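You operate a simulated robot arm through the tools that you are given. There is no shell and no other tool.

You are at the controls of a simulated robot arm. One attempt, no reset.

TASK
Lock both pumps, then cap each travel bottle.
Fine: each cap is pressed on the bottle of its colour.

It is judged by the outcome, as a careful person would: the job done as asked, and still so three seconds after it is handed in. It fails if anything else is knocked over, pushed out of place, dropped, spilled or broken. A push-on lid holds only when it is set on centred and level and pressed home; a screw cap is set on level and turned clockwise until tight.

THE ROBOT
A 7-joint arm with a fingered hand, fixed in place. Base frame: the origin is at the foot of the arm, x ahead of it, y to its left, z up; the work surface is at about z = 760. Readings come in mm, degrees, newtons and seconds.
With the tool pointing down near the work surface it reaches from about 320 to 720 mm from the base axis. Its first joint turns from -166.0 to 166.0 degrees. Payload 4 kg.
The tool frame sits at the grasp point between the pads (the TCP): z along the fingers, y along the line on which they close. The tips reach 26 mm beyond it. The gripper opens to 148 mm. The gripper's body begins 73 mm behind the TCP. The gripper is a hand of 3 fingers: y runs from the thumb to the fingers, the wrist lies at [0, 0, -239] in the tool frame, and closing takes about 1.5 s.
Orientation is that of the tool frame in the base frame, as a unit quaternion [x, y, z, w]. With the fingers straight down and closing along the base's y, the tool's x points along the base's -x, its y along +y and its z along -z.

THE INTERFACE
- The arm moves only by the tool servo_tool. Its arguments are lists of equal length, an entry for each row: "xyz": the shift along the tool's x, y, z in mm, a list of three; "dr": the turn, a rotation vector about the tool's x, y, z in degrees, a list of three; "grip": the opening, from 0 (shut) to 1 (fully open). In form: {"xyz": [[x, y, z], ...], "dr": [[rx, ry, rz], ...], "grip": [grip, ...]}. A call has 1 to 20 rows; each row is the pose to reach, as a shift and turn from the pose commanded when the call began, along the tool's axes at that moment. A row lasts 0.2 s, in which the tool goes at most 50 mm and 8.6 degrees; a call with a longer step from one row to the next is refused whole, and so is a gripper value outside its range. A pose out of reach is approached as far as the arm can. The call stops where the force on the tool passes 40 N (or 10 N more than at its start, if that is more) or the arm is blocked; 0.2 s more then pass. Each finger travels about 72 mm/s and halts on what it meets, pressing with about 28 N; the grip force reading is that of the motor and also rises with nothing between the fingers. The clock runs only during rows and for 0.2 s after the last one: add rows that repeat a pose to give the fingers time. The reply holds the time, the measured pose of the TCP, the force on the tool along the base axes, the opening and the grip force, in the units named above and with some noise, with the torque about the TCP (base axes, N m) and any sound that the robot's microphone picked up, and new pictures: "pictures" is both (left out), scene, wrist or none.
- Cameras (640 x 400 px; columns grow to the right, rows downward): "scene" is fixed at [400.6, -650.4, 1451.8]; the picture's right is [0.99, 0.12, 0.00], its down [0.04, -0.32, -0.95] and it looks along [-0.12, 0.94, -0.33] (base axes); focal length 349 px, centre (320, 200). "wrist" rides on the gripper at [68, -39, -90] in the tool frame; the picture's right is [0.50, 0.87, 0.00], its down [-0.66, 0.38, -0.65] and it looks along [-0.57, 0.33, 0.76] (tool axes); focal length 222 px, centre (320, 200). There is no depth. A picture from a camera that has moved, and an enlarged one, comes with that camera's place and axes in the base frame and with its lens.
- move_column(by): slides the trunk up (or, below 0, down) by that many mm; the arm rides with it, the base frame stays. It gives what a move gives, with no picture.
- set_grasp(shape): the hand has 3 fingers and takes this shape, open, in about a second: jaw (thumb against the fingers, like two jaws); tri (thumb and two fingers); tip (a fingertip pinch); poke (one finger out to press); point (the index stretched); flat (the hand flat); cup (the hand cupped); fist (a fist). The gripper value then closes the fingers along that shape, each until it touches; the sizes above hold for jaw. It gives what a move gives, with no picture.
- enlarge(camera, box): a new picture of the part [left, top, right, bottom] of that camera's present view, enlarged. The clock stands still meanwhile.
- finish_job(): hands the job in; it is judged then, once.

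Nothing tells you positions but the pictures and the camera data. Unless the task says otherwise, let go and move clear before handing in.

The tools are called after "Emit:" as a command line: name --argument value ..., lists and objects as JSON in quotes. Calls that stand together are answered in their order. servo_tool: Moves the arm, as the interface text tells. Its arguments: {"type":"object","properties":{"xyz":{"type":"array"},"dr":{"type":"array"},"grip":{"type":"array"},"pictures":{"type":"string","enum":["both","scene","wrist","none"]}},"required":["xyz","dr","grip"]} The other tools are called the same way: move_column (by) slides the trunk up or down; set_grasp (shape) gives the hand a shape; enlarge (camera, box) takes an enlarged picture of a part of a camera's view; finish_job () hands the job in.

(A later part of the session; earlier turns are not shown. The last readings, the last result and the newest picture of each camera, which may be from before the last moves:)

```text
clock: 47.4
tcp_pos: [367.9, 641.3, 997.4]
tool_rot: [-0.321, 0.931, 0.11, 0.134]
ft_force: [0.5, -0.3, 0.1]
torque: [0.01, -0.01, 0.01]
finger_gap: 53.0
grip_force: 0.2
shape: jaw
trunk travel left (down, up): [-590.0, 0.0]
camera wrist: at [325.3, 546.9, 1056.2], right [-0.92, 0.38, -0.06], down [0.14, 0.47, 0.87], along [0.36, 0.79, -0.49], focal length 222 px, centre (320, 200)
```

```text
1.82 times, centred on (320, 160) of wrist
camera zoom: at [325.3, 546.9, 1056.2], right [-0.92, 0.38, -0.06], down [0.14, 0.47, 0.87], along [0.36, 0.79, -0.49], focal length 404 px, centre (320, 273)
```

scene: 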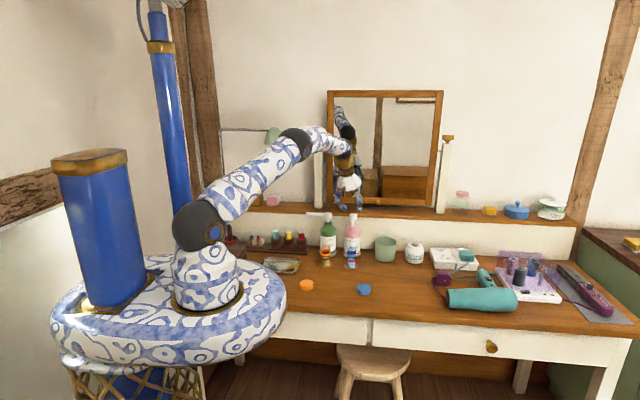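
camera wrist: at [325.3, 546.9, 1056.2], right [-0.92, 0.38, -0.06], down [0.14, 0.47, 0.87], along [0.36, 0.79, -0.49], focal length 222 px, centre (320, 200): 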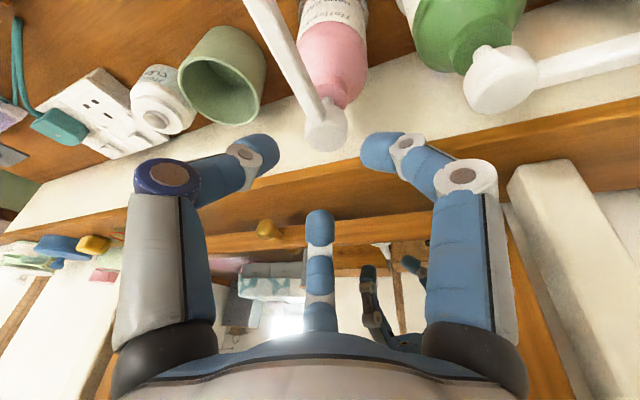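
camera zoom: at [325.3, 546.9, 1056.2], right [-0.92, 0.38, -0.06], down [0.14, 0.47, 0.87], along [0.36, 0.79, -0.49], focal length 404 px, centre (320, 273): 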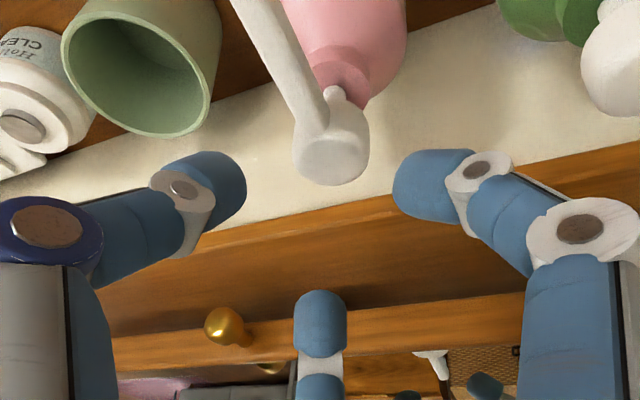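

Emit:
servo_tool --xyz '[[1.2, 1, 3.2], [2.4, 1.9, 6.4], [3.5, 2.9, 9.5], [4.7, 3.8, 12.7], [4.7, 3.8, 12.7]]' --dr '[[2.39, 0.19, -5.88], [4.78, 0.38, -11.76], [7.16, 0.57, -17.64], [9.55, 0.76, -23.52], [9.55, 0.76, -23.52]]' --grip '[0.36, 0.36, 0.36, 0.36, 0.36]' --pictures "wrist"

Emit:
enlarge --camera "wrist" --box '[220, 50, 420, 270]'

```text
clock: 48.6
tcp_pos: [364.3, 645.9, 985.4]
tool_rot: [-0.492, 0.853, 0.001, 0.174]
ft_force: [-0.2, -0.3, -1.1]
torque: [0.01, 0.0, 0.02]
finger_gap: 52.9
grip_force: 0.1
shape: jaw
trunk travel left (down, up): [-590.0, 0.0]
camera wrist: at [339.8, 553.7, 1055.8], right [-0.95, 0.03, -0.3], down [-0.21, 0.63, 0.74], along [0.21, 0.77, -0.6], focal length 222 px, centre (320, 200)
```

wrist: 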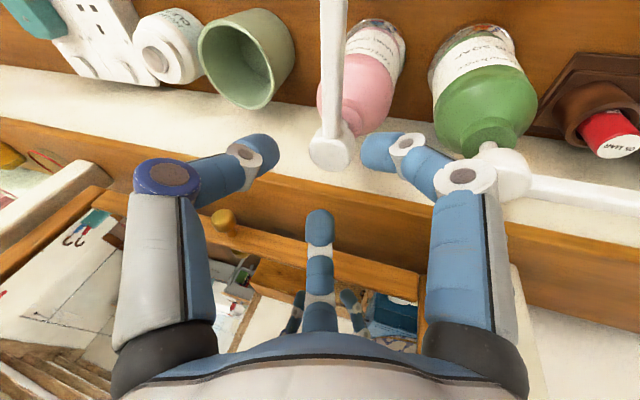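

```text
1.82 times, centred on (320, 160) of wrist
camera zoom: at [339.8, 553.7, 1055.8], right [-0.95, 0.03, -0.3], down [-0.21, 0.63, 0.74], along [0.21, 0.77, -0.6], focal length 404 px, centre (320, 273)
```

zoom: 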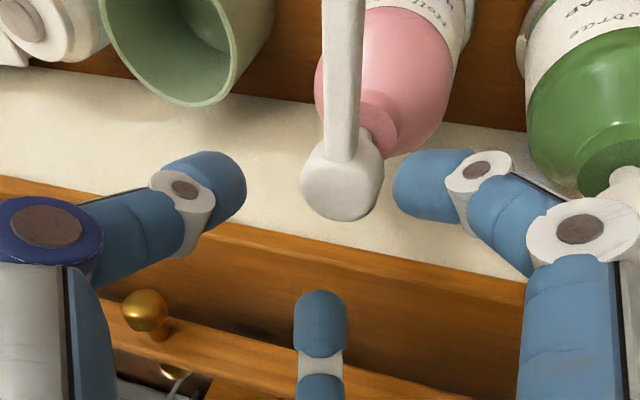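

Emit:
servo_tool --xyz '[[3.9, 2, 11.6], [7.7, 4, 23.2], [11.6, 5.9, 34.8], [11.6, 5.9, 34.8], [11.6, 5.9, 34.8]]' --dr '[[0, 0, 0], [0, 0, 0], [0, 0, 0], [0, 0, 0], [0, 0, 0]]' --grip '[0.36, 0.36, 0.33, 0.28, 0.25]' --pictures "none"

Emit:
enlarge --camera "wrist" --box '[240, 90, 400, 270]'

Emit:
enlarge --camera "scene" --box '[320, 195, 380, 245]'

```text
clock: 49.8
tcp_pos: [363.8, 644.8, 946.6]
tool_rot: [-0.492, 0.853, 0.001, 0.173]
ft_force: [0.2, -0.1, 0.1]
torque: [-0.01, -0.03, 0.01]
finger_gap: 37.4
grip_force: 0.0
shape: jaw
trunk travel left (down, up): [-590.0, 0.0]
```

```text
2.22 times, centred on (320, 180) of wrist
camera zoom: at [339.6, 552.7, 1018.4], right [-0.95, 0.03, -0.3], down [-0.21, 0.63, 0.75], along [0.21, 0.77, -0.6], focal length 494 px, centre (320, 244)
```

zoom: 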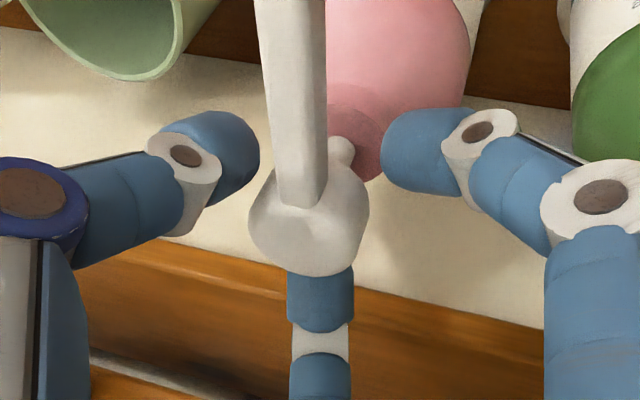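

```text
8.00 times, centred on (350, 220) of scene
camera zoom: at [400.6, -650.4, 1451.8], right [0.99, 0.12, 0.0], down [0.04, -0.32, -0.95], along [-0.12, 0.94, -0.33], focal length 2794 px, centre (80, 40)
```

zoom: 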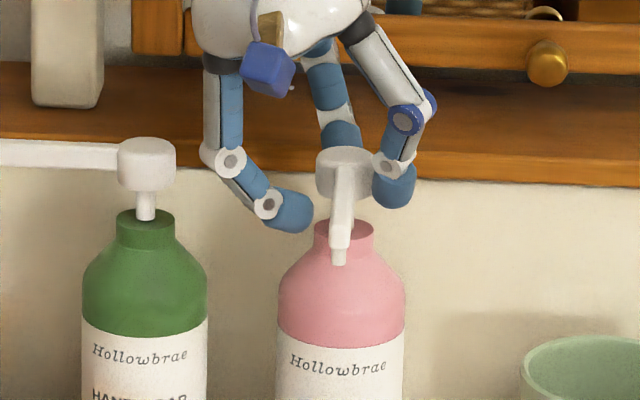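

Emit:
servo_tool --xyz '[[-0.74, -0.42, -2.35], [-0.74, -0.42, -2.35], [-0.74, -0.42, -2.35], [-0.74, -0.42, -2.35], [-0.74, -0.42, -2.35], [-0.74, -0.42, -2.35]]' --dr '[[0, 0, 0], [0, 0, 0], [0, 0, 0], [0, 0, 0], [0, 0, 0], [0, 0, 0]]' --grip '[0.24, 0.22, 0.2, 0.18, 0.165, 0.15]' --pictures "none"

Emit:
enlarge --camera "wrist" --box '[240, 90, 400, 270]'

Emit:
enlarge --camera "scene" --box '[320, 195, 380, 245]'

```text
clock: 51.2
tcp_pos: [363.5, 645.2, 950.7]
tool_rot: [-0.493, 0.853, 0.001, 0.173]
ft_force: [-1.2, -0.9, -2.5]
torque: [-0.05, 0.03, -0.04]
finger_gap: 24.1
grip_force: 28.5
shape: jaw
trunk travel left (down, up): [-590.0, 0.0]
```

```text
2.22 times, centred on (320, 180) of wrist
camera zoom: at [339.4, 552.5, 1021.1], right [-0.96, 0.03, -0.3], down [-0.21, 0.63, 0.75], along [0.21, 0.77, -0.6], focal length 494 px, centre (320, 244)
```

zoom: 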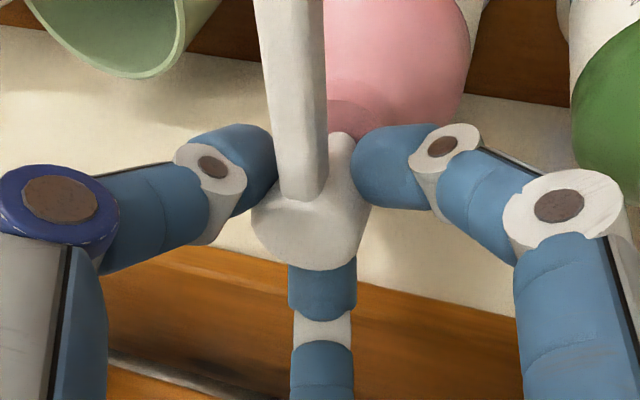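

```text
8.00 times, centred on (350, 220) of scene
camera zoom: at [400.6, -650.4, 1451.8], right [0.99, 0.12, 0.0], down [0.04, -0.32, -0.95], along [-0.12, 0.94, -0.33], focal length 2794 px, centre (80, 40)
```

zoom: 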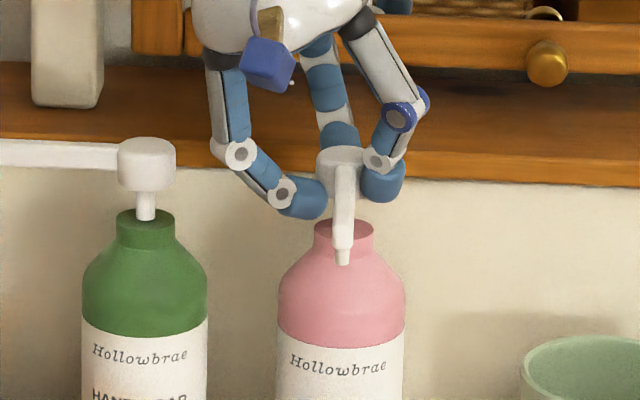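

Emit:
servo_tool --xyz '[[0.38, -0.78, 0.02], [0.68, -1.59, 0.07], [0.9, -2.43, 0.15], [1.04, -3.28, 0.26], [1.09, -4.14, 0.4], [1.09, -4.14, 0.4]]' --dr '[[-1.78, -1.02, -5.64], [-3.57, -2.03, -11.28], [-5.35, -3.05, -16.91], [-7.13, -4.06, -22.55], [-8.91, -5.08, -28.19], [-8.91, -5.08, -28.19]]' --grip '[0.15, 0.15, 0.15, 0.15, 0.15, 0.15]' --pictures "none"

Emit:
enlarge --camera "scene" --box '[320, 195, 400, 255]'

```text
clock: 52.6
tcp_pos: [367.1, 642.6, 950.1]
tool_rot: [-0.696, 0.696, 0.046, 0.167]
ft_force: [-0.5, -1.1, -1.9]
torque: [-0.03, 0.07, -0.02]
finger_gap: 24.0
grip_force: 28.1
shape: jaw
trunk travel left (down, up): [-590.0, 0.0]
```

```text
6.67 times, centred on (360, 225) of scene
camera zoom: at [400.6, -650.4, 1451.8], right [0.99, 0.12, 0.0], down [0.04, -0.32, -0.95], along [-0.12, 0.94, -0.33], focal length 2328 px, centre (53, 33)
```

zoom: 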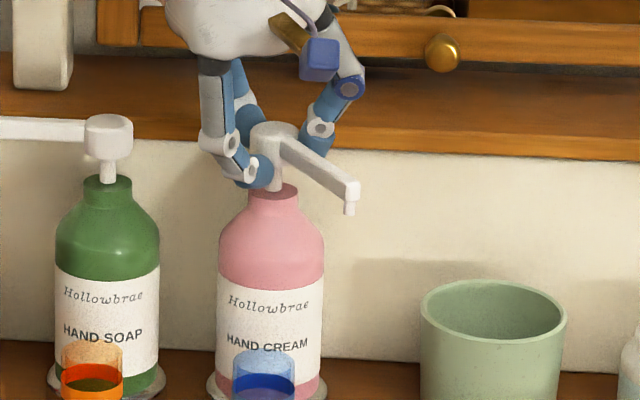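

Turning well with the bottle staying still. Continuing counter-clockwise another 30°.

Emit:
servo_tool --xyz '[[0.38, -0.78, 0.02], [0.68, -1.59, 0.07], [0.9, -2.43, 0.15], [1.04, -3.28, 0.26], [1.09, -4.14, 0.4], [1.09, -4.14, 0.4]]' --dr '[[-1.78, -1.02, -5.64], [-3.57, -2.03, -11.28], [-5.35, -3.05, -16.91], [-7.13, -4.06, -22.55], [-8.91, -5.08, -28.19], [-8.91, -5.08, -28.19]]' --grip '[0.15, 0.15, 0.15, 0.15, 0.15, 0.15]' --pictures "none"

Emit:
enlarge --camera "scene" --box '[320, 195, 400, 255]'

```text
clock: 54.0
tcp_pos: [370.5, 643.3, 950.6]
tool_rot: [0.853, -0.492, -0.088, -0.15]
ft_force: [1.7, -3.3, -3.3]
torque: [-0.11, 0.01, 0.0]
finger_gap: 23.9
grip_force: 27.9
shape: jaw
trunk travel left (down, up): [-590.0, 0.0]
```

```text
6.67 times, centred on (360, 225) of scene
camera zoom: at [400.6, -650.4, 1451.8], right [0.99, 0.12, 0.0], down [0.04, -0.32, -0.95], along [-0.12, 0.94, -0.33], focal length 2328 px, centre (53, 33)
```

zoom: 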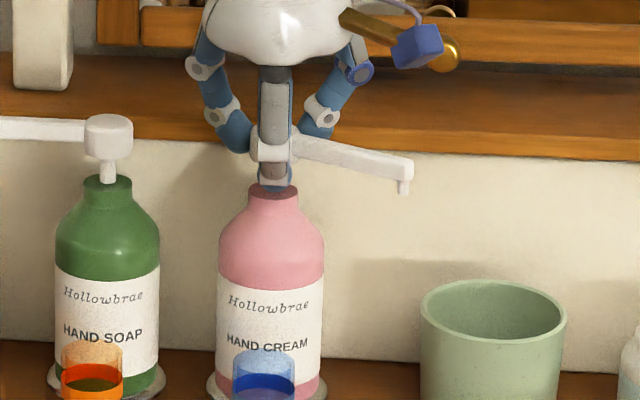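

Emit:
servo_tool --xyz '[[0, 0, 0], [0, 0, 0], [0, 0, 0], [-3.9, -2.2, -12.5], [-7.9, -4.5, -25], [-11.9, -6.8, -37.6], [-11.9, -6.8, -37.6]]' --dr '[[0, 0, 0], [0, 0, 0], [0, 0, 0], [0, 0, 0], [0, 0, 0], [0, 0, 0], [0, 0, 0]]' --grip '[0.24, 0.32, 0.36, 0.36, 0.36, 0.36, 0.36]' --pictures "wrist"

Emit:
enlarge --camera "scene" --box '[320, 195, 400, 255]'

```text
clock: 55.6
tcp_pos: [370.9, 642.0, 990.8]
tool_rot: [0.853, -0.492, -0.087, -0.151]
ft_force: [-0.2, -0.6, 1.4]
torque: [-0.04, 0.04, 0.03]
finger_gap: 52.9
grip_force: 0.1
shape: jaw
trunk travel left (down, up): [-590.0, 0.0]
camera wrist: at [438.1, 573.5, 1062.0], right [-0.5, -0.81, -0.3], down [-0.65, 0.13, 0.74], along [-0.57, 0.57, -0.6], focal length 222 px, centre (320, 200)
```

wrist: 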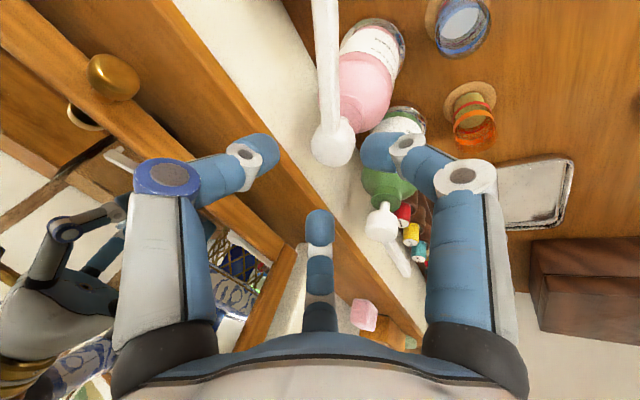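

```text
6.67 times, centred on (360, 225) of scene
camera zoom: at [400.6, -650.4, 1451.8], right [0.99, 0.12, 0.0], down [0.04, -0.32, -0.95], along [-0.12, 0.94, -0.33], focal length 2328 px, centre (53, 33)
```

zoom: 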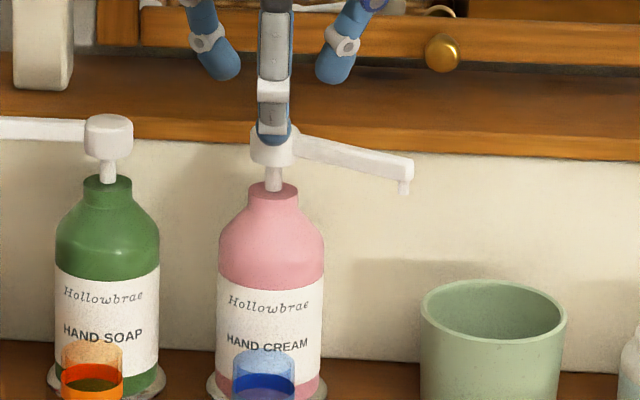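

Emit:
servo_tool --xyz '[[-1.1, 1.2, 2.3], [-2.1, 2.3, 4.5], [-3.2, 3.45, 6.8], [-3.2, 3.45, 6.8]]' --dr '[[3.12, 4.58, -1.55], [6.25, 9.15, -3.09], [9.37, 13.73, -4.64], [9.37, 13.73, -4.64]]' --grip '[0.36, 0.36, 0.36, 0.36]' --pictures "wrist"

Emit:
enlarge --camera "wrist" --box '[220, 50, 420, 270]'

```text
clock: 56.6
tcp_pos: [365.5, 645.3, 984.8]
tool_rot: [0.861, -0.478, 0.062, -0.164]
ft_force: [-0.1, 0.0, -0.1]
torque: [0.05, 0.02, -0.04]
finger_gap: 53.3
grip_force: 0.1
shape: jaw
trunk travel left (down, up): [-590.0, 0.0]
camera wrist: at [409.6, 586.7, 1078.5], right [-0.43, -0.85, -0.32], down [-0.83, 0.22, 0.52], along [-0.37, 0.48, -0.79], focal length 222 px, centre (320, 200)
```

wrist: 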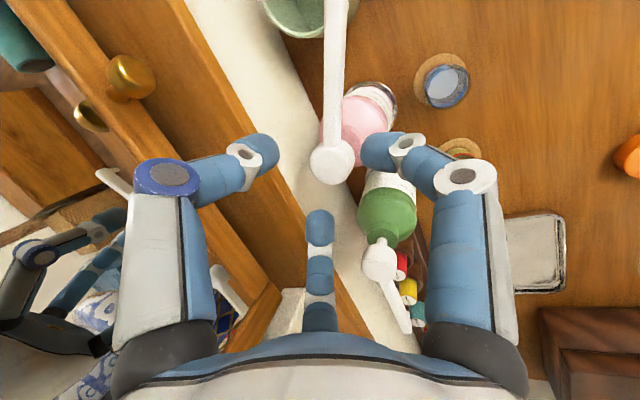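

```text
1.82 times, centred on (320, 160) of wrist
camera zoom: at [409.6, 586.7, 1078.5], right [-0.43, -0.85, -0.32], down [-0.83, 0.22, 0.52], along [-0.37, 0.48, -0.79], focal length 404 px, centre (320, 273)
```

zoom: 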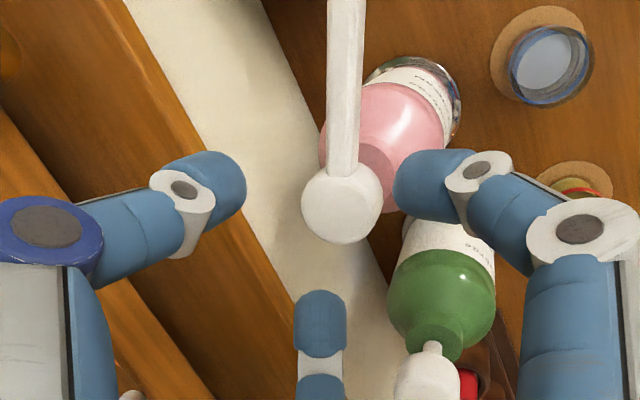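

Emit:
servo_tool --xyz '[[0.6, 3.8, 10.6], [1.1, 7.6, 21.2], [1.7, 11.5, 31.9], [1.7, 11.5, 31.9], [1.7, 11.5, 31.9], [1.7, 11.5, 31.9], [1.7, 11.5, 31.9], [1.7, 11.5, 31.9]]' --dr '[[0, 0, 0], [0, 0, 0], [0, 0, 0], [0, 0, 0], [0, 0, 0], [0, 0, 0], [0, 0, 0], [0, 0, 0]]' --grip '[0.36, 0.36, 0.33, 0.28, 0.24, 0.2, 0.17, 0.15]' --pictures "none"

Emit:
enlarge --camera "wrist" --box '[240, 90, 400, 270]'

Emit:
enlarge --camera "scene" --box '[320, 195, 400, 255]'

```text
clock: 58.4
tcp_pos: [365.0, 645.1, 949.4]
tool_rot: [0.861, -0.477, 0.061, -0.162]
ft_force: [0.0, 1.1, -3.5]
torque: [0.01, 0.07, 0.02]
finger_gap: 24.8
grip_force: 27.7
shape: jaw
trunk travel left (down, up): [-590.0, 0.0]
```

```text
2.22 times, centred on (320, 180) of wrist
camera zoom: at [409.9, 587.4, 1043.9], right [-0.43, -0.85, -0.32], down [-0.83, 0.22, 0.52], along [-0.37, 0.48, -0.79], focal length 494 px, centre (320, 244)
```

zoom: 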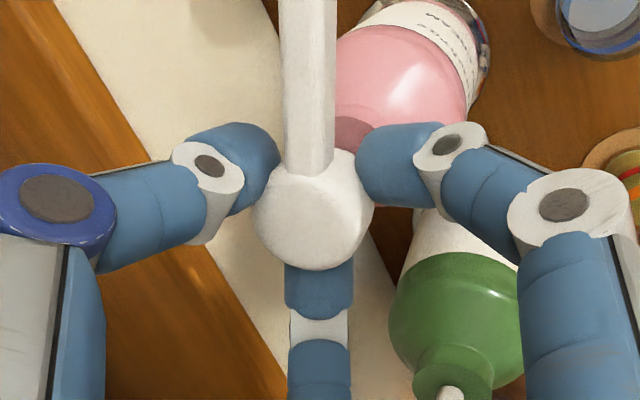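

```text
6.67 times, centred on (360, 225) of scene
camera zoom: at [400.6, -650.4, 1451.8], right [0.99, 0.12, 0.0], down [0.04, -0.32, -0.95], along [-0.12, 0.94, -0.33], focal length 2328 px, centre (53, 33)
```

zoom: 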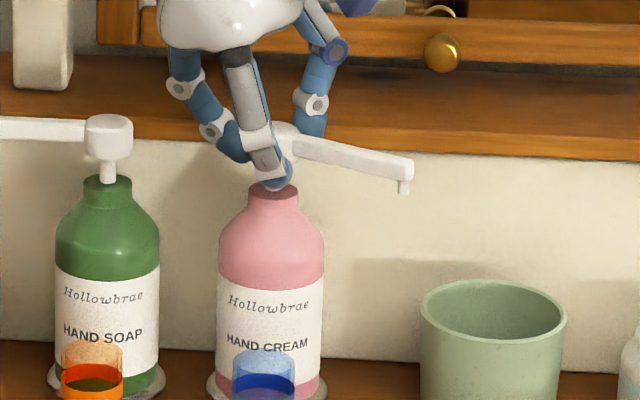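

Emit:
servo_tool --xyz '[[0.88, -0.16, 0.01], [1.73, -0.42, 0.06], [2.55, -0.77, 0.14], [3.32, -1.22, 0.26], [3.32, -1.22, 0.26]]' --dr '[[-0.35, -2.37, -6.58], [-0.69, -4.74, -13.16], [-1.04, -7.11, -19.73], [-1.38, -9.48, -26.31], [-1.38, -9.48, -26.31]]' --grip '[0.15, 0.15, 0.15, 0.15, 0.15]' --pictures "none"

Emit:
enlarge --camera "scene" --box '[320, 195, 400, 255]'

```text
clock: 59.6
tcp_pos: [368.4, 643.9, 949.5]
tool_rot: [0.951, -0.254, 0.021, -0.172]
ft_force: [-1.1, -0.2, -4.3]
torque: [-0.11, 0.17, -0.01]
finger_gap: 24.5
grip_force: 27.7
shape: jaw
trunk travel left (down, up): [-590.0, 0.0]
```

```text
6.67 times, centred on (360, 225) of scene
camera zoom: at [400.6, -650.4, 1451.8], right [0.99, 0.12, 0.0], down [0.04, -0.32, -0.95], along [-0.12, 0.94, -0.33], focal length 2328 px, centre (53, 33)
```

zoom: 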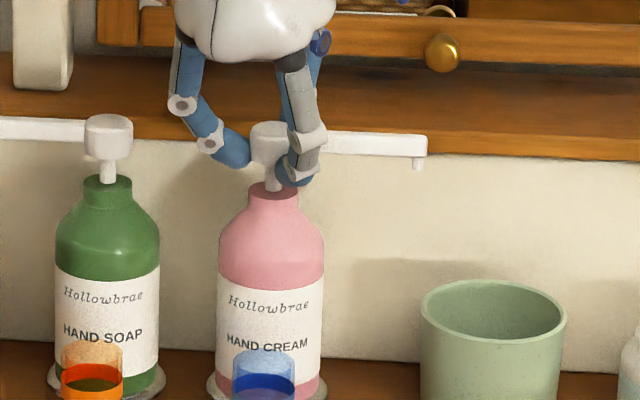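

Emit:
servo_tool --xyz '[[0.76, -0.13, 0], [1.49, -0.34, 0.04], [1.49, -0.34, 0.04]]' --dr '[[-0.3, -2.03, -5.64], [-0.59, -4.06, -11.28], [-0.59, -4.06, -11.28]]' --grip '[0.15, 0.15, 0.15]' --pictures "none"

Emit:
enlarge --camera "scene" --box '[320, 195, 400, 255]'

Emit:
enlarge --camera "wrist" --box '[220, 50, 420, 270]'

```text
clock: 60.4
tcp_pos: [371.8, 644.0, 950.1]
tool_rot: [0.973, -0.154, 0.003, -0.173]
ft_force: [3.7, 0.3, -5.8]
torque: [-0.08, 0.0, -0.16]
finger_gap: 24.1
grip_force: 28.1
shape: jaw
trunk travel left (down, up): [-590.0, 0.0]
```

```text
6.67 times, centred on (360, 225) of scene
camera zoom: at [400.6, -650.4, 1451.8], right [0.99, 0.12, 0.0], down [0.04, -0.32, -0.95], along [-0.12, 0.94, -0.33], focal length 2328 px, centre (53, 33)
```

zoom: 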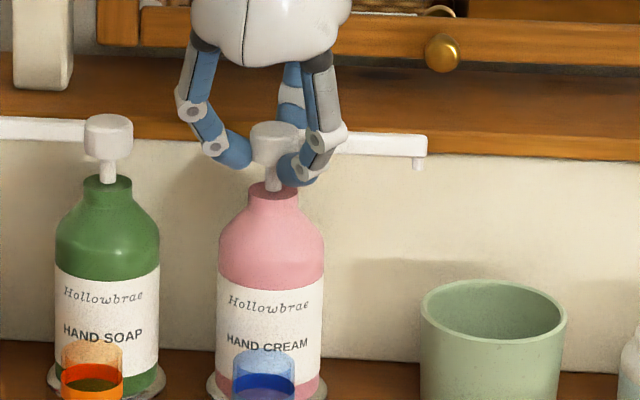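

```text
1.82 times, centred on (320, 160) of wrist
camera zoom: at [442.8, 626.0, 1043.9], right [0.22, -0.92, -0.32], down [-0.78, -0.36, 0.52], along [-0.59, 0.13, -0.79], focal length 404 px, centre (320, 273)
```

zoom: 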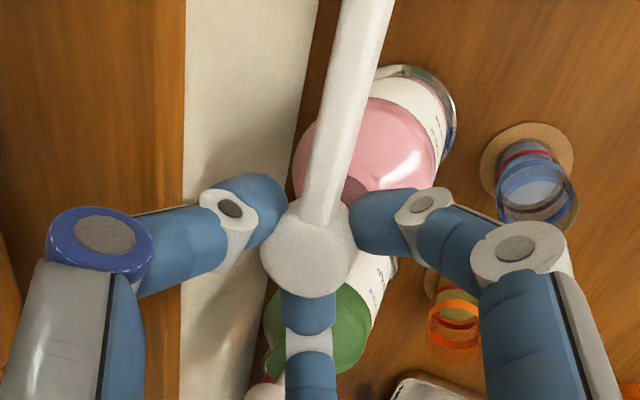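

The pink head is now at its stop too, with the spout pointing right. I'll release and rise, then take the arm back toward the caps.

Emit:
servo_tool --xyz '[[0, 0, 0], [0, 0, 0], [0, 0, 0], [-0.6, -4.2, -11.7], [-1.2, -8.5, -23.5], [-2.5, -16.9, -47], [-2.5, -16.9, -47]]' --dr '[[0, 0, 0], [0, 0, 0], [0, 0, 0], [0, 0, 0], [0, 0, 0], [0, 0, 0], [0, 0, 0]]' --grip '[0.24, 0.32, 0.36, 0.36, 0.36, 0.36, 0.36]'

Emit:
enlarge --camera "scene" --box '[295, 195, 395, 275]'

```text
clock: 62.0
tcp_pos: [369.2, 642.0, 1001.1]
tool_rot: [0.973, -0.154, 0.002, -0.174]
ft_force: [-1.2, -0.1, -0.3]
torque: [-0.03, 0.02, -0.02]
finger_gap: 53.2
grip_force: 0.1
shape: jaw
trunk travel left (down, up): [-590.0, 0.0]
camera wrist: at [441.0, 625.8, 1095.1], right [0.22, -0.92, -0.32], down [-0.78, -0.36, 0.52], along [-0.59, 0.13, -0.79], focal length 222 px, centre (320, 200)
```

scene: 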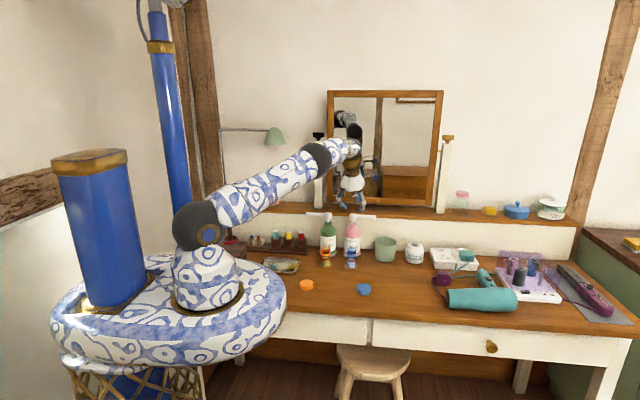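
wrist: 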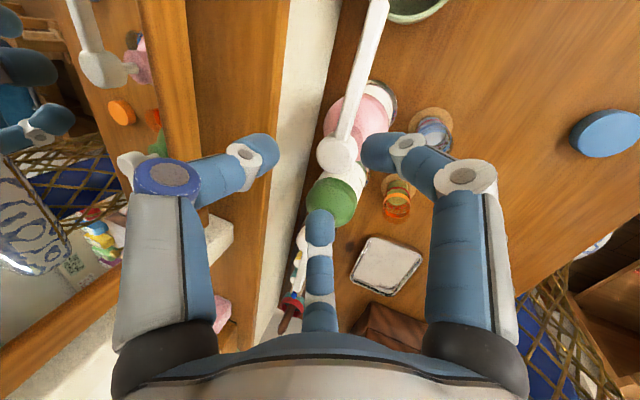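

```text
5.00 times, centred on (345, 235) of scene
camera zoom: at [400.6, -650.4, 1451.8], right [0.99, 0.12, 0.0], down [0.04, -0.32, -0.95], along [-0.12, 0.94, -0.33], focal length 1746 px, centre (195, 25)
```

zoom: 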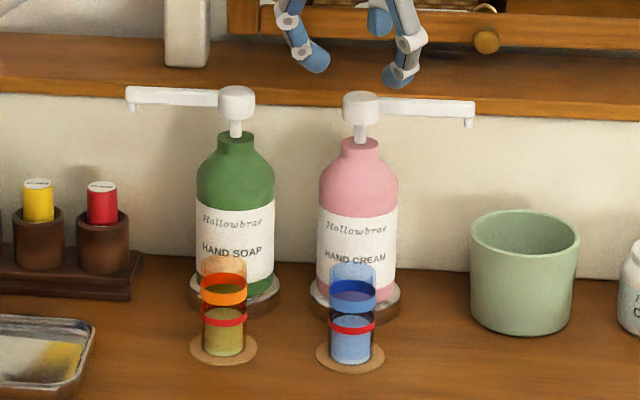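

Both spouts are at their outward stops and both bottles stand where they were. Next I'll move to open space with the hand vertical, ready for the caps.

Emit:
servo_tool --xyz '[[-0.8, 19.2, -6.9], [-1.6, 38.4, -13.8], [-2.4, 57.7, -20.7], [-3.2, 76.9, -27.6], [-4, 96.1, -34.5], [-4.9, 115.3, -41.3], [-5.7, 134.5, -48.2], [-6.5, 153.8, -55.1], [-7.3, 173, -62], [-8.1, 192.2, -68.9], [-8.1, 192.2, -68.9]]' --dr '[[-1.53, 1.5, 7.12], [-3.06, 2.99, 14.24], [-4.59, 4.49, 21.36], [-6.12, 5.98, 28.48], [-7.65, 7.48, 35.6], [-9.18, 8.98, 42.72], [-10.71, 10.47, 49.84], [-12.24, 11.97, 56.96], [-13.77, 13.46, 64.08], [-15.3, 14.96, 71.2], [-15.3, 14.96, 71.2]]' --grip '[0.36, 0.36, 0.36, 0.36, 0.36, 0.36, 0.4, 0.45, 0.5, 0.55, 0.55]'

```text
clock: 64.4
tcp_pos: [300.1, 449.7, 1001.4]
tool_rot: [-0.706, 0.708, 0.0, -0.001]
ft_force: [0.1, -0.2, 0.0]
torque: [-0.04, 0.02, 0.0]
finger_gap: 80.6
grip_force: 0.1
shape: jaw
trunk travel left (down, up): [-590.0, 0.0]
camera wrist: at [339.8, 381.6, 1090.6], right [-0.87, -0.5, 0.0], down [-0.38, 0.66, 0.65], along [-0.33, 0.57, -0.76], focal length 222 px, centre (320, 200)
```

scene: 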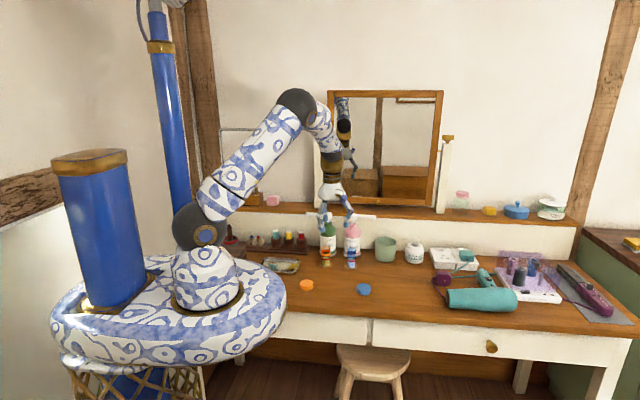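
wrist: 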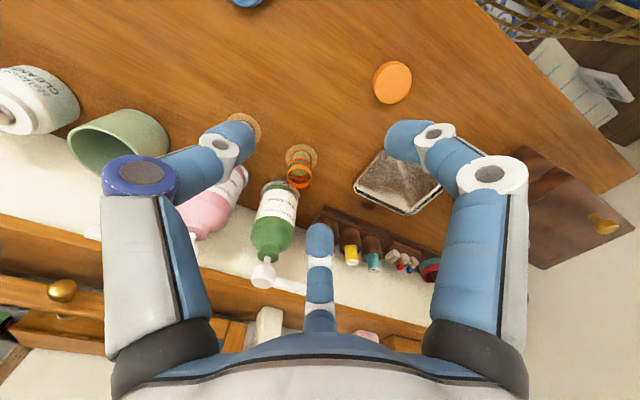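

I'll lower the trunk a little so the shoulder matches the working height, then move over the orange cap.

Emit:
move_column --by -60

Emit:
servo_tool --xyz '[[8.5, 13, 5], [17, 26, 10], [25.5, 39, 15], [34, 52, 20], [42, 65, 25], [51, 78.4, 30], [51, 78.4, 30]]' --dr '[[0, 0, 0], [0, 0, 0], [0, 0, 0], [0, 0, 0], [0, 0, 0], [0, 0, 0], [0, 0, 0]]' --grip '[0.55, 0.55, 0.55, 0.55, 0.55, 0.55, 0.55]' --pictures "wrist"

Emit:
enlarge --camera "wrist" --box '[240, 40, 420, 200]'

```text
clock: 65.4
tcp_pos: [299.9, 450.6, 940.9]
tool_rot: [0.707, -0.707, 0.0, 0.0]
ft_force: [-0.1, 0.5, -0.3]
torque: [-0.01, 0.02, -0.01]
finger_gap: 80.8
grip_force: 0.1
shape: jaw
trunk travel left (down, up): [-530.0, 60.0]
```

```text
clock: 67.0
tcp_pos: [221.9, 397.7, 910.3]
tool_rot: [0.707, -0.707, -0.001, 0.0]
ft_force: [0.6, 0.1, 0.3]
torque: [-0.02, 0.03, -0.01]
finger_gap: 80.8
grip_force: 0.0
shape: jaw
trunk travel left (down, up): [-530.0, 60.0]
camera wrist: at [260.8, 330.3, 1001.4], right [-0.87, -0.5, 0.0], down [-0.38, 0.65, 0.65], along [-0.33, 0.57, -0.76], focal length 222 px, centre (320, 200)
```

wrist: 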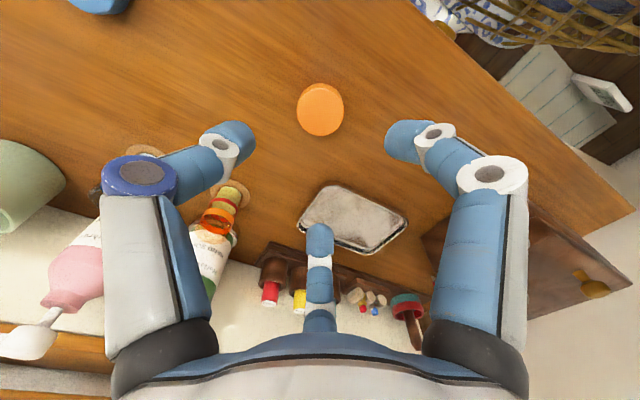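

```text
2.50 times, centred on (330, 120) of wrist
camera zoom: at [260.8, 330.3, 1001.4], right [-0.87, -0.5, 0.0], down [-0.38, 0.65, 0.65], along [-0.33, 0.57, -0.76], focal length 555 px, centre (295, 400)
```

zoom: 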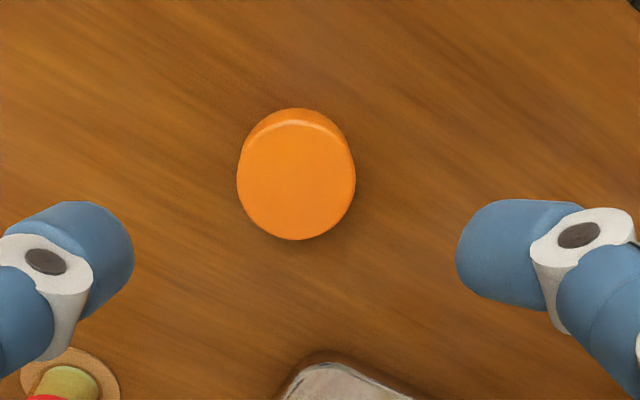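

The orange cap is at about (221, 399), roughly 46 mm across and 17 mm tall. Let me look closely at the travel bottles' rims before picking.

Emit:
enlarge --camera "scene" --box '[312, 240, 364, 272]'

Emit:
enlarge --camera "scene" --box '[290, 270, 380, 300]'

```text
12.31 times, centred on (338, 256) of scene
camera zoom: at [400.6, -650.4, 1451.8], right [0.99, 0.12, 0.0], down [0.04, -0.32, -0.95], along [-0.12, 0.94, -0.33], focal length 4298 px, centre (98, -489)
```

zoom: 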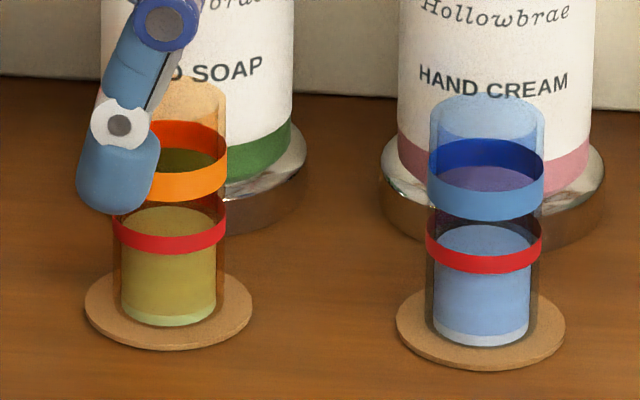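

```text
7.11 times, centred on (335, 285) of scene
camera zoom: at [400.6, -650.4, 1451.8], right [0.99, 0.12, 0.0], down [0.04, -0.32, -0.95], along [-0.12, 0.94, -0.33], focal length 2483 px, centre (213, -404)
```

zoom: 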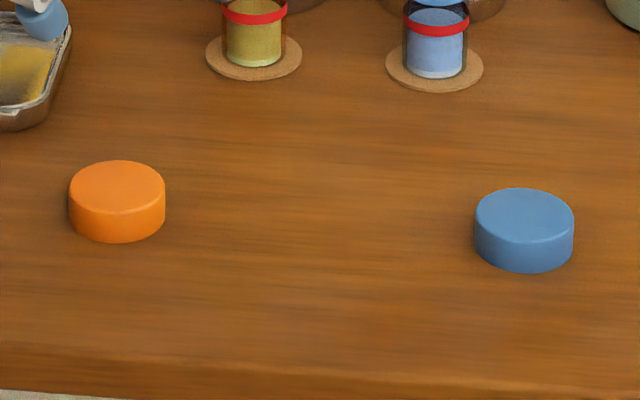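

Emit:
servo_tool --xyz '[[0.4, -0.2, 18], [0.8, -0.5, 36], [1.2, -0.7, 54], [1.6, -1, 70], [1.6, -1, 70]]' --dr '[[0, 0, 0], [0, 0, 0], [0, 0, 0], [0, 0, 0], [0, 0, 0]]' --grip '[0.55, 0.55, 0.55, 0.55, 0.55]' --pictures "none"

Emit:
enlarge --camera "wrist" --box '[230, 80, 410, 240]'

```text
clock: 68.2
tcp_pos: [223.7, 398.3, 841.1]
tool_rot: [0.707, -0.707, 0.0, -0.001]
ft_force: [0.7, -0.1, -0.7]
torque: [-0.03, -0.01, 0.0]
finger_gap: 81.0
grip_force: 0.0
shape: jaw
trunk travel left (down, up): [-530.0, 60.0]
```

```text
2.50 times, centred on (320, 160) of wrist
camera zoom: at [262.3, 329.9, 930.8], right [-0.87, -0.5, 0.0], down [-0.38, 0.65, 0.65], along [-0.33, 0.57, -0.76], focal length 555 px, centre (320, 300)
```

zoom: 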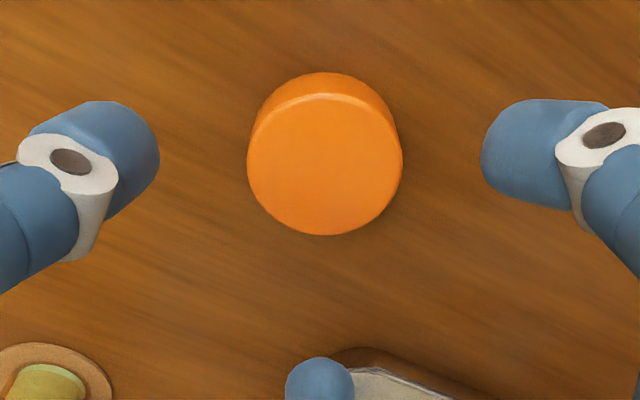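

Emit:
servo_tool --xyz '[[-1.1, 2.4, 16], [-1.1, 2.4, 32], [-1.1, 2.4, 44], [-1.1, 2.4, 51], [-1.1, 2.4, 51]]' --dr '[[0, 0, 0], [0, 0, 0], [0, 0, 0], [0, 0, 0], [0, 0, 0]]' --grip '[0.55, 0.55, 0.5, 0.45, 0.42]' --pictures "none"

Emit:
enlarge --camera "wrist" --box '[230, 100, 410, 260]'

Emit:
enlarge --camera "scene" --box '[270, 260, 350, 310]'

```text
clock: 69.4
tcp_pos: [222.0, 399.4, 790.8]
tool_rot: [-0.707, 0.707, 0.0, 0.0]
ft_force: [-0.9, 0.6, -0.5]
torque: [-0.01, 0.01, 0.0]
finger_gap: 62.7
grip_force: 0.1
shape: jaw
trunk travel left (down, up): [-530.0, 60.0]
```

```text
2.50 times, centred on (320, 180) of wrist
camera zoom: at [260.6, 331.2, 880.9], right [-0.87, -0.5, 0.0], down [-0.38, 0.65, 0.65], along [-0.33, 0.57, -0.76], focal length 555 px, centre (320, 250)
```

zoom: 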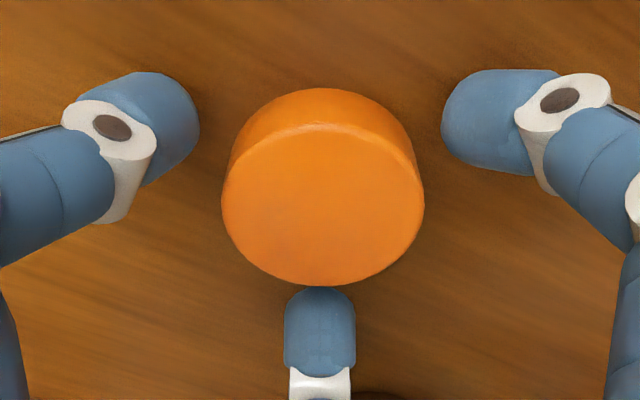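

```text
8.00 times, centred on (310, 285) of scene
camera zoom: at [400.6, -650.4, 1451.8], right [0.99, 0.12, 0.0], down [0.04, -0.32, -0.95], along [-0.12, 0.94, -0.33], focal length 2794 px, centre (400, -480)
```

zoom: 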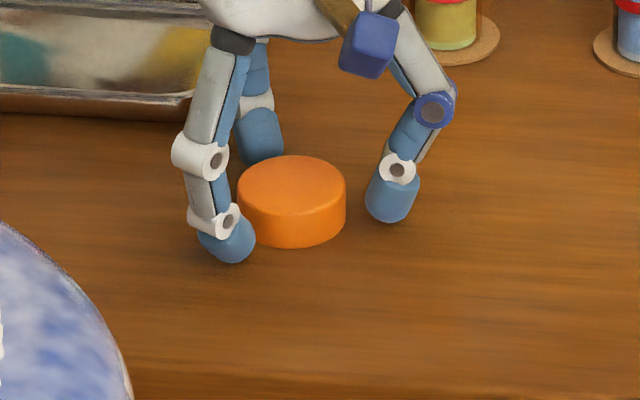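

Emit:
servo_tool --xyz '[[0, 0, 0], [0, 0, 0], [0, 0, 0], [0, 0, 0], [0, 0, 0], [0, 0, 0]]' --dr '[[0, 0, 0], [0, 0, 0], [0, 0, 0], [0, 0, 0], [0, 0, 0], [0, 0, 0]]' --grip '[0.36, 0.32, 0.29, 0.27, 0.25, 0.25]' --pictures "none"

Emit:
enlarge --camera "wrist" --box '[230, 100, 410, 260]'

Emit:
enlarge --camera "scene" --box '[270, 260, 350, 310]'

```text
clock: 70.8
tcp_pos: [222.6, 398.8, 791.7]
tool_rot: [0.707, -0.707, 0.0, 0.0]
ft_force: [-0.8, -0.6, 0.4]
torque: [0.01, 0.01, -0.01]
finger_gap: 41.3
grip_force: 28.4
shape: jaw
trunk travel left (down, up): [-530.0, 60.0]
```

```text
2.50 times, centred on (320, 180) of wrist
camera zoom: at [260.6, 331.1, 881.0], right [-0.87, -0.5, 0.0], down [-0.38, 0.65, 0.65], along [-0.33, 0.57, -0.76], focal length 555 px, centre (320, 250)
```

zoom: 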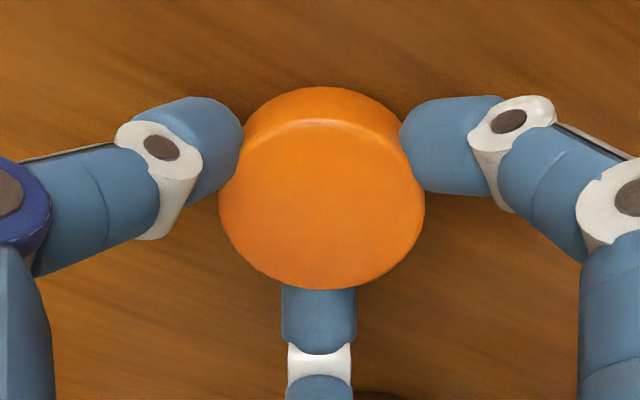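

```text
8.00 times, centred on (310, 285) of scene
camera zoom: at [400.6, -650.4, 1451.8], right [0.99, 0.12, 0.0], down [0.04, -0.32, -0.95], along [-0.12, 0.94, -0.33], focal length 2794 px, centre (400, -480)
```

zoom: 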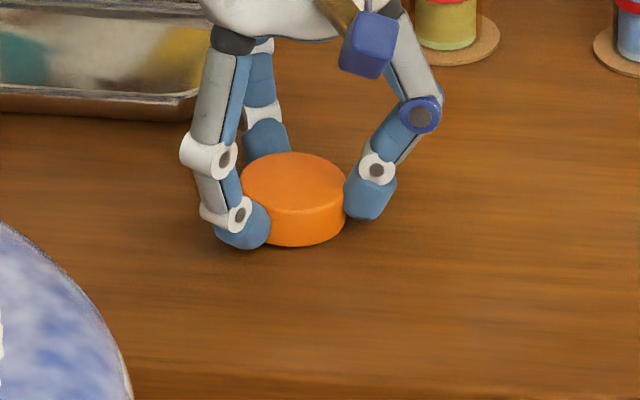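

Emit:
servo_tool --xyz '[[0, 0, -8], [0, 0, -20], [0, 0, -45], [0, 0, -75], [0, 0, -110], [0, 0, -110]]' --dr '[[0, 0, 0], [0, 0, 0], [0, 0, 0], [0, 0, 0], [0, 0, 0], [0, 0, 0]]' --grip '[0.24, 0.24, 0.24, 0.24, 0.24, 0.24]' --pictures "none"

Emit:
enlarge --camera "wrist" --box '[230, 100, 410, 260]'

Emit:
enlarge --camera "scene" --box '[270, 230, 350, 280]'

```text
clock: 72.2
tcp_pos: [218.9, 400.4, 900.8]
tool_rot: [0.707, -0.707, 0.0, -0.001]
ft_force: [-0.6, -0.4, 0.1]
torque: [0.01, 0.0, 0.05]
finger_gap: 41.0
grip_force: 28.1
shape: jaw
trunk travel left (down, up): [-530.0, 60.0]
```

```text
2.50 times, centred on (320, 180) of wrist
camera zoom: at [258.1, 332.7, 990.5], right [-0.87, -0.5, 0.0], down [-0.38, 0.66, 0.65], along [-0.33, 0.57, -0.76], focal length 555 px, centre (320, 250)
```

zoom: 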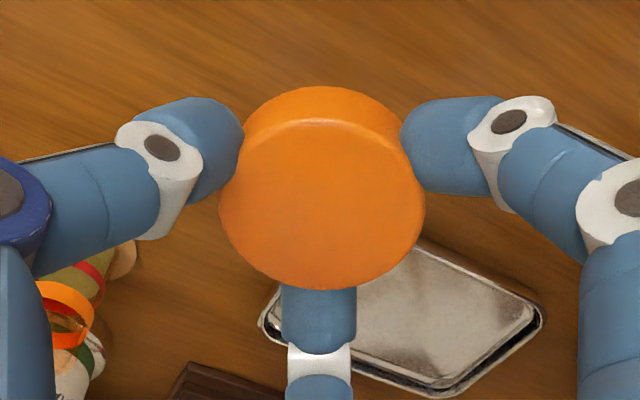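

```text
8.00 times, centred on (310, 255) of scene
camera zoom: at [400.6, -650.4, 1451.8], right [0.99, 0.12, 0.0], down [0.04, -0.32, -0.95], along [-0.12, 0.94, -0.33], focal length 2794 px, centre (400, -240)
```

zoom: 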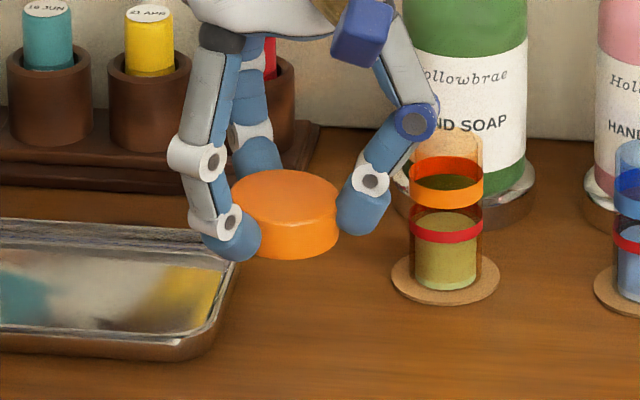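

The cap is held level. I'll carry it high above the orange bottle and check alignment from there.

Emit:
servo_tool --xyz '[[-15, -5, -20], [-40, -13, -40], [-70, -23, -55], [-100, -33, -59.5], [-130, -42, -59.5], [-156.5, -51, -59.5], [-156.5, -51, -59.5]]' --dr '[[0, 0, 0], [0, 0, 0], [0, 0, 0], [0, 0, 0], [0, 0, 0], [0, 0, 0], [0, 0, 0]]' --grip '[0.24, 0.24, 0.24, 0.24, 0.24, 0.24, 0.24]'

Emit:
enlarge --camera "wrist" --box '[240, 50, 400, 200]'

```text
clock: 73.8
tcp_pos: [271.5, 553.9, 959.2]
tool_rot: [-0.707, 0.708, 0.0, -0.001]
ft_force: [0.1, 0.3, -0.7]
torque: [0.01, 0.02, 0.0]
finger_gap: 41.0
grip_force: 28.1
shape: jaw
trunk travel left (down, up): [-530.0, 60.0]
camera wrist: at [310.8, 486.4, 1048.7], right [-0.87, -0.5, 0.0], down [-0.38, 0.66, 0.65], along [-0.33, 0.57, -0.76], focal length 222 px, centre (320, 200)
```

scene: 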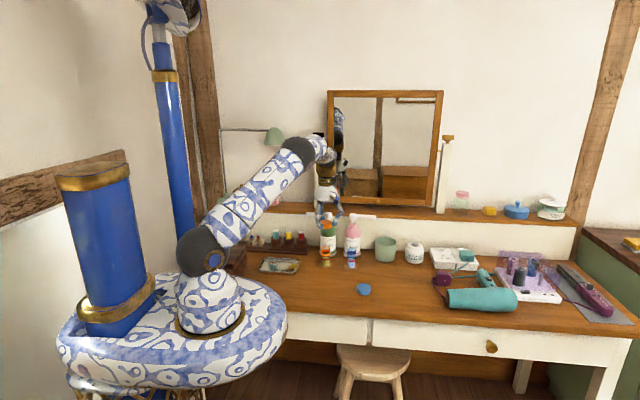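
wrist: 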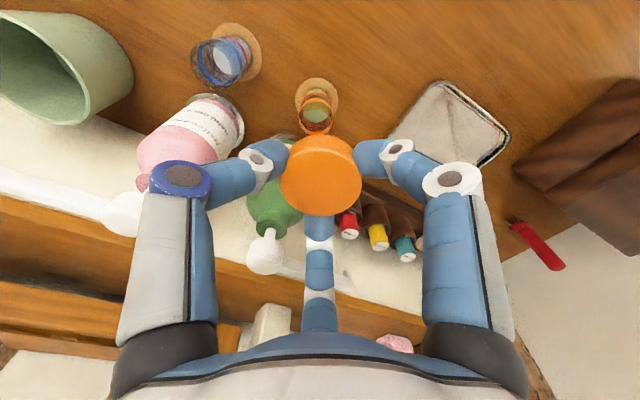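

```text
2.67 times, centred on (320, 125) of wrist
camera zoom: at [310.8, 486.4, 1048.7], right [-0.87, -0.5, 0.0], down [-0.38, 0.66, 0.65], along [-0.33, 0.57, -0.76], focal length 592 px, centre (320, 400)
```

zoom: 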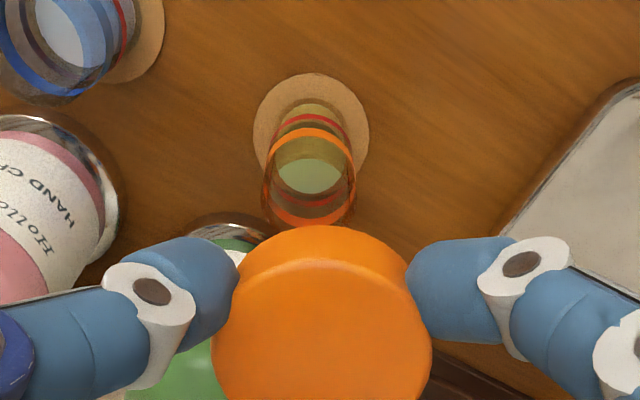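

Emit:
enlarge --camera "wrist" --box '[280, 70, 360, 140]'

```text
5.71 times, centred on (320, 105) of wrist
camera zoom: at [310.8, 486.4, 1048.7], right [-0.87, -0.5, 0.0], down [-0.38, 0.66, 0.65], along [-0.33, 0.57, -0.76], focal length 1269 px, centre (320, 743)
```

zoom: 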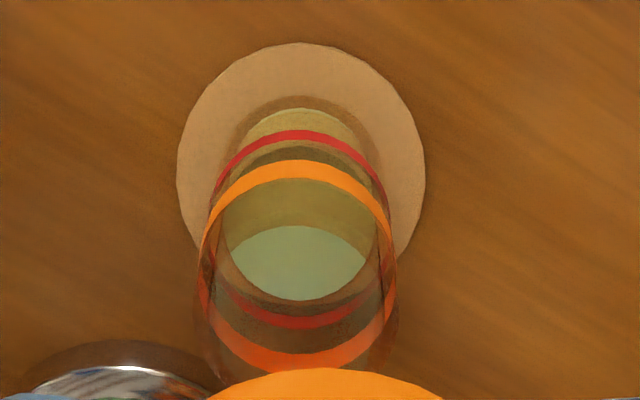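

Emit:
servo_tool --xyz '[[-5, 0.6, -20], [-10, 1.2, -41], [-10, 1.2, -41]]' --dr '[[0, 0, 0], [0, 0, 0], [0, 0, 0]]' --grip '[0.24, 0.24, 0.24]' --pictures "none"

Emit:
enlarge --camera "wrist" --box '[280, 70, 360, 140]'

```text
clock: 74.6
tcp_pos: [271.2, 565.3, 1001.5]
tool_rot: [0.708, -0.707, 0.0, 0.0]
ft_force: [0.8, 0.4, -0.1]
torque: [-0.01, 0.01, 0.0]
finger_gap: 40.8
grip_force: 28.1
shape: jaw
trunk travel left (down, up): [-530.0, 60.0]
```

```text
5.71 times, centred on (320, 105) of wrist
camera zoom: at [310.1, 497.4, 1090.3], right [-0.87, -0.5, 0.0], down [-0.38, 0.66, 0.65], along [-0.33, 0.57, -0.76], focal length 1269 px, centre (320, 743)
```

zoom: 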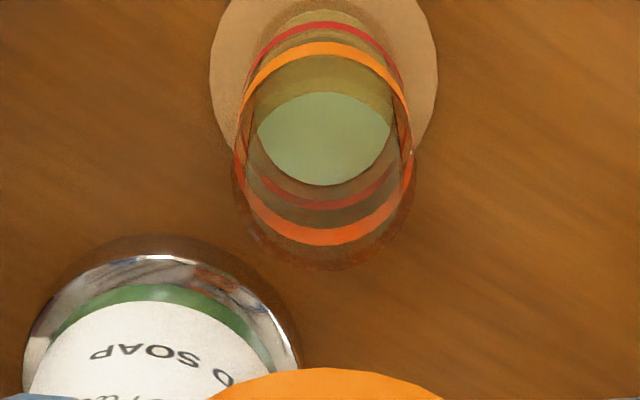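

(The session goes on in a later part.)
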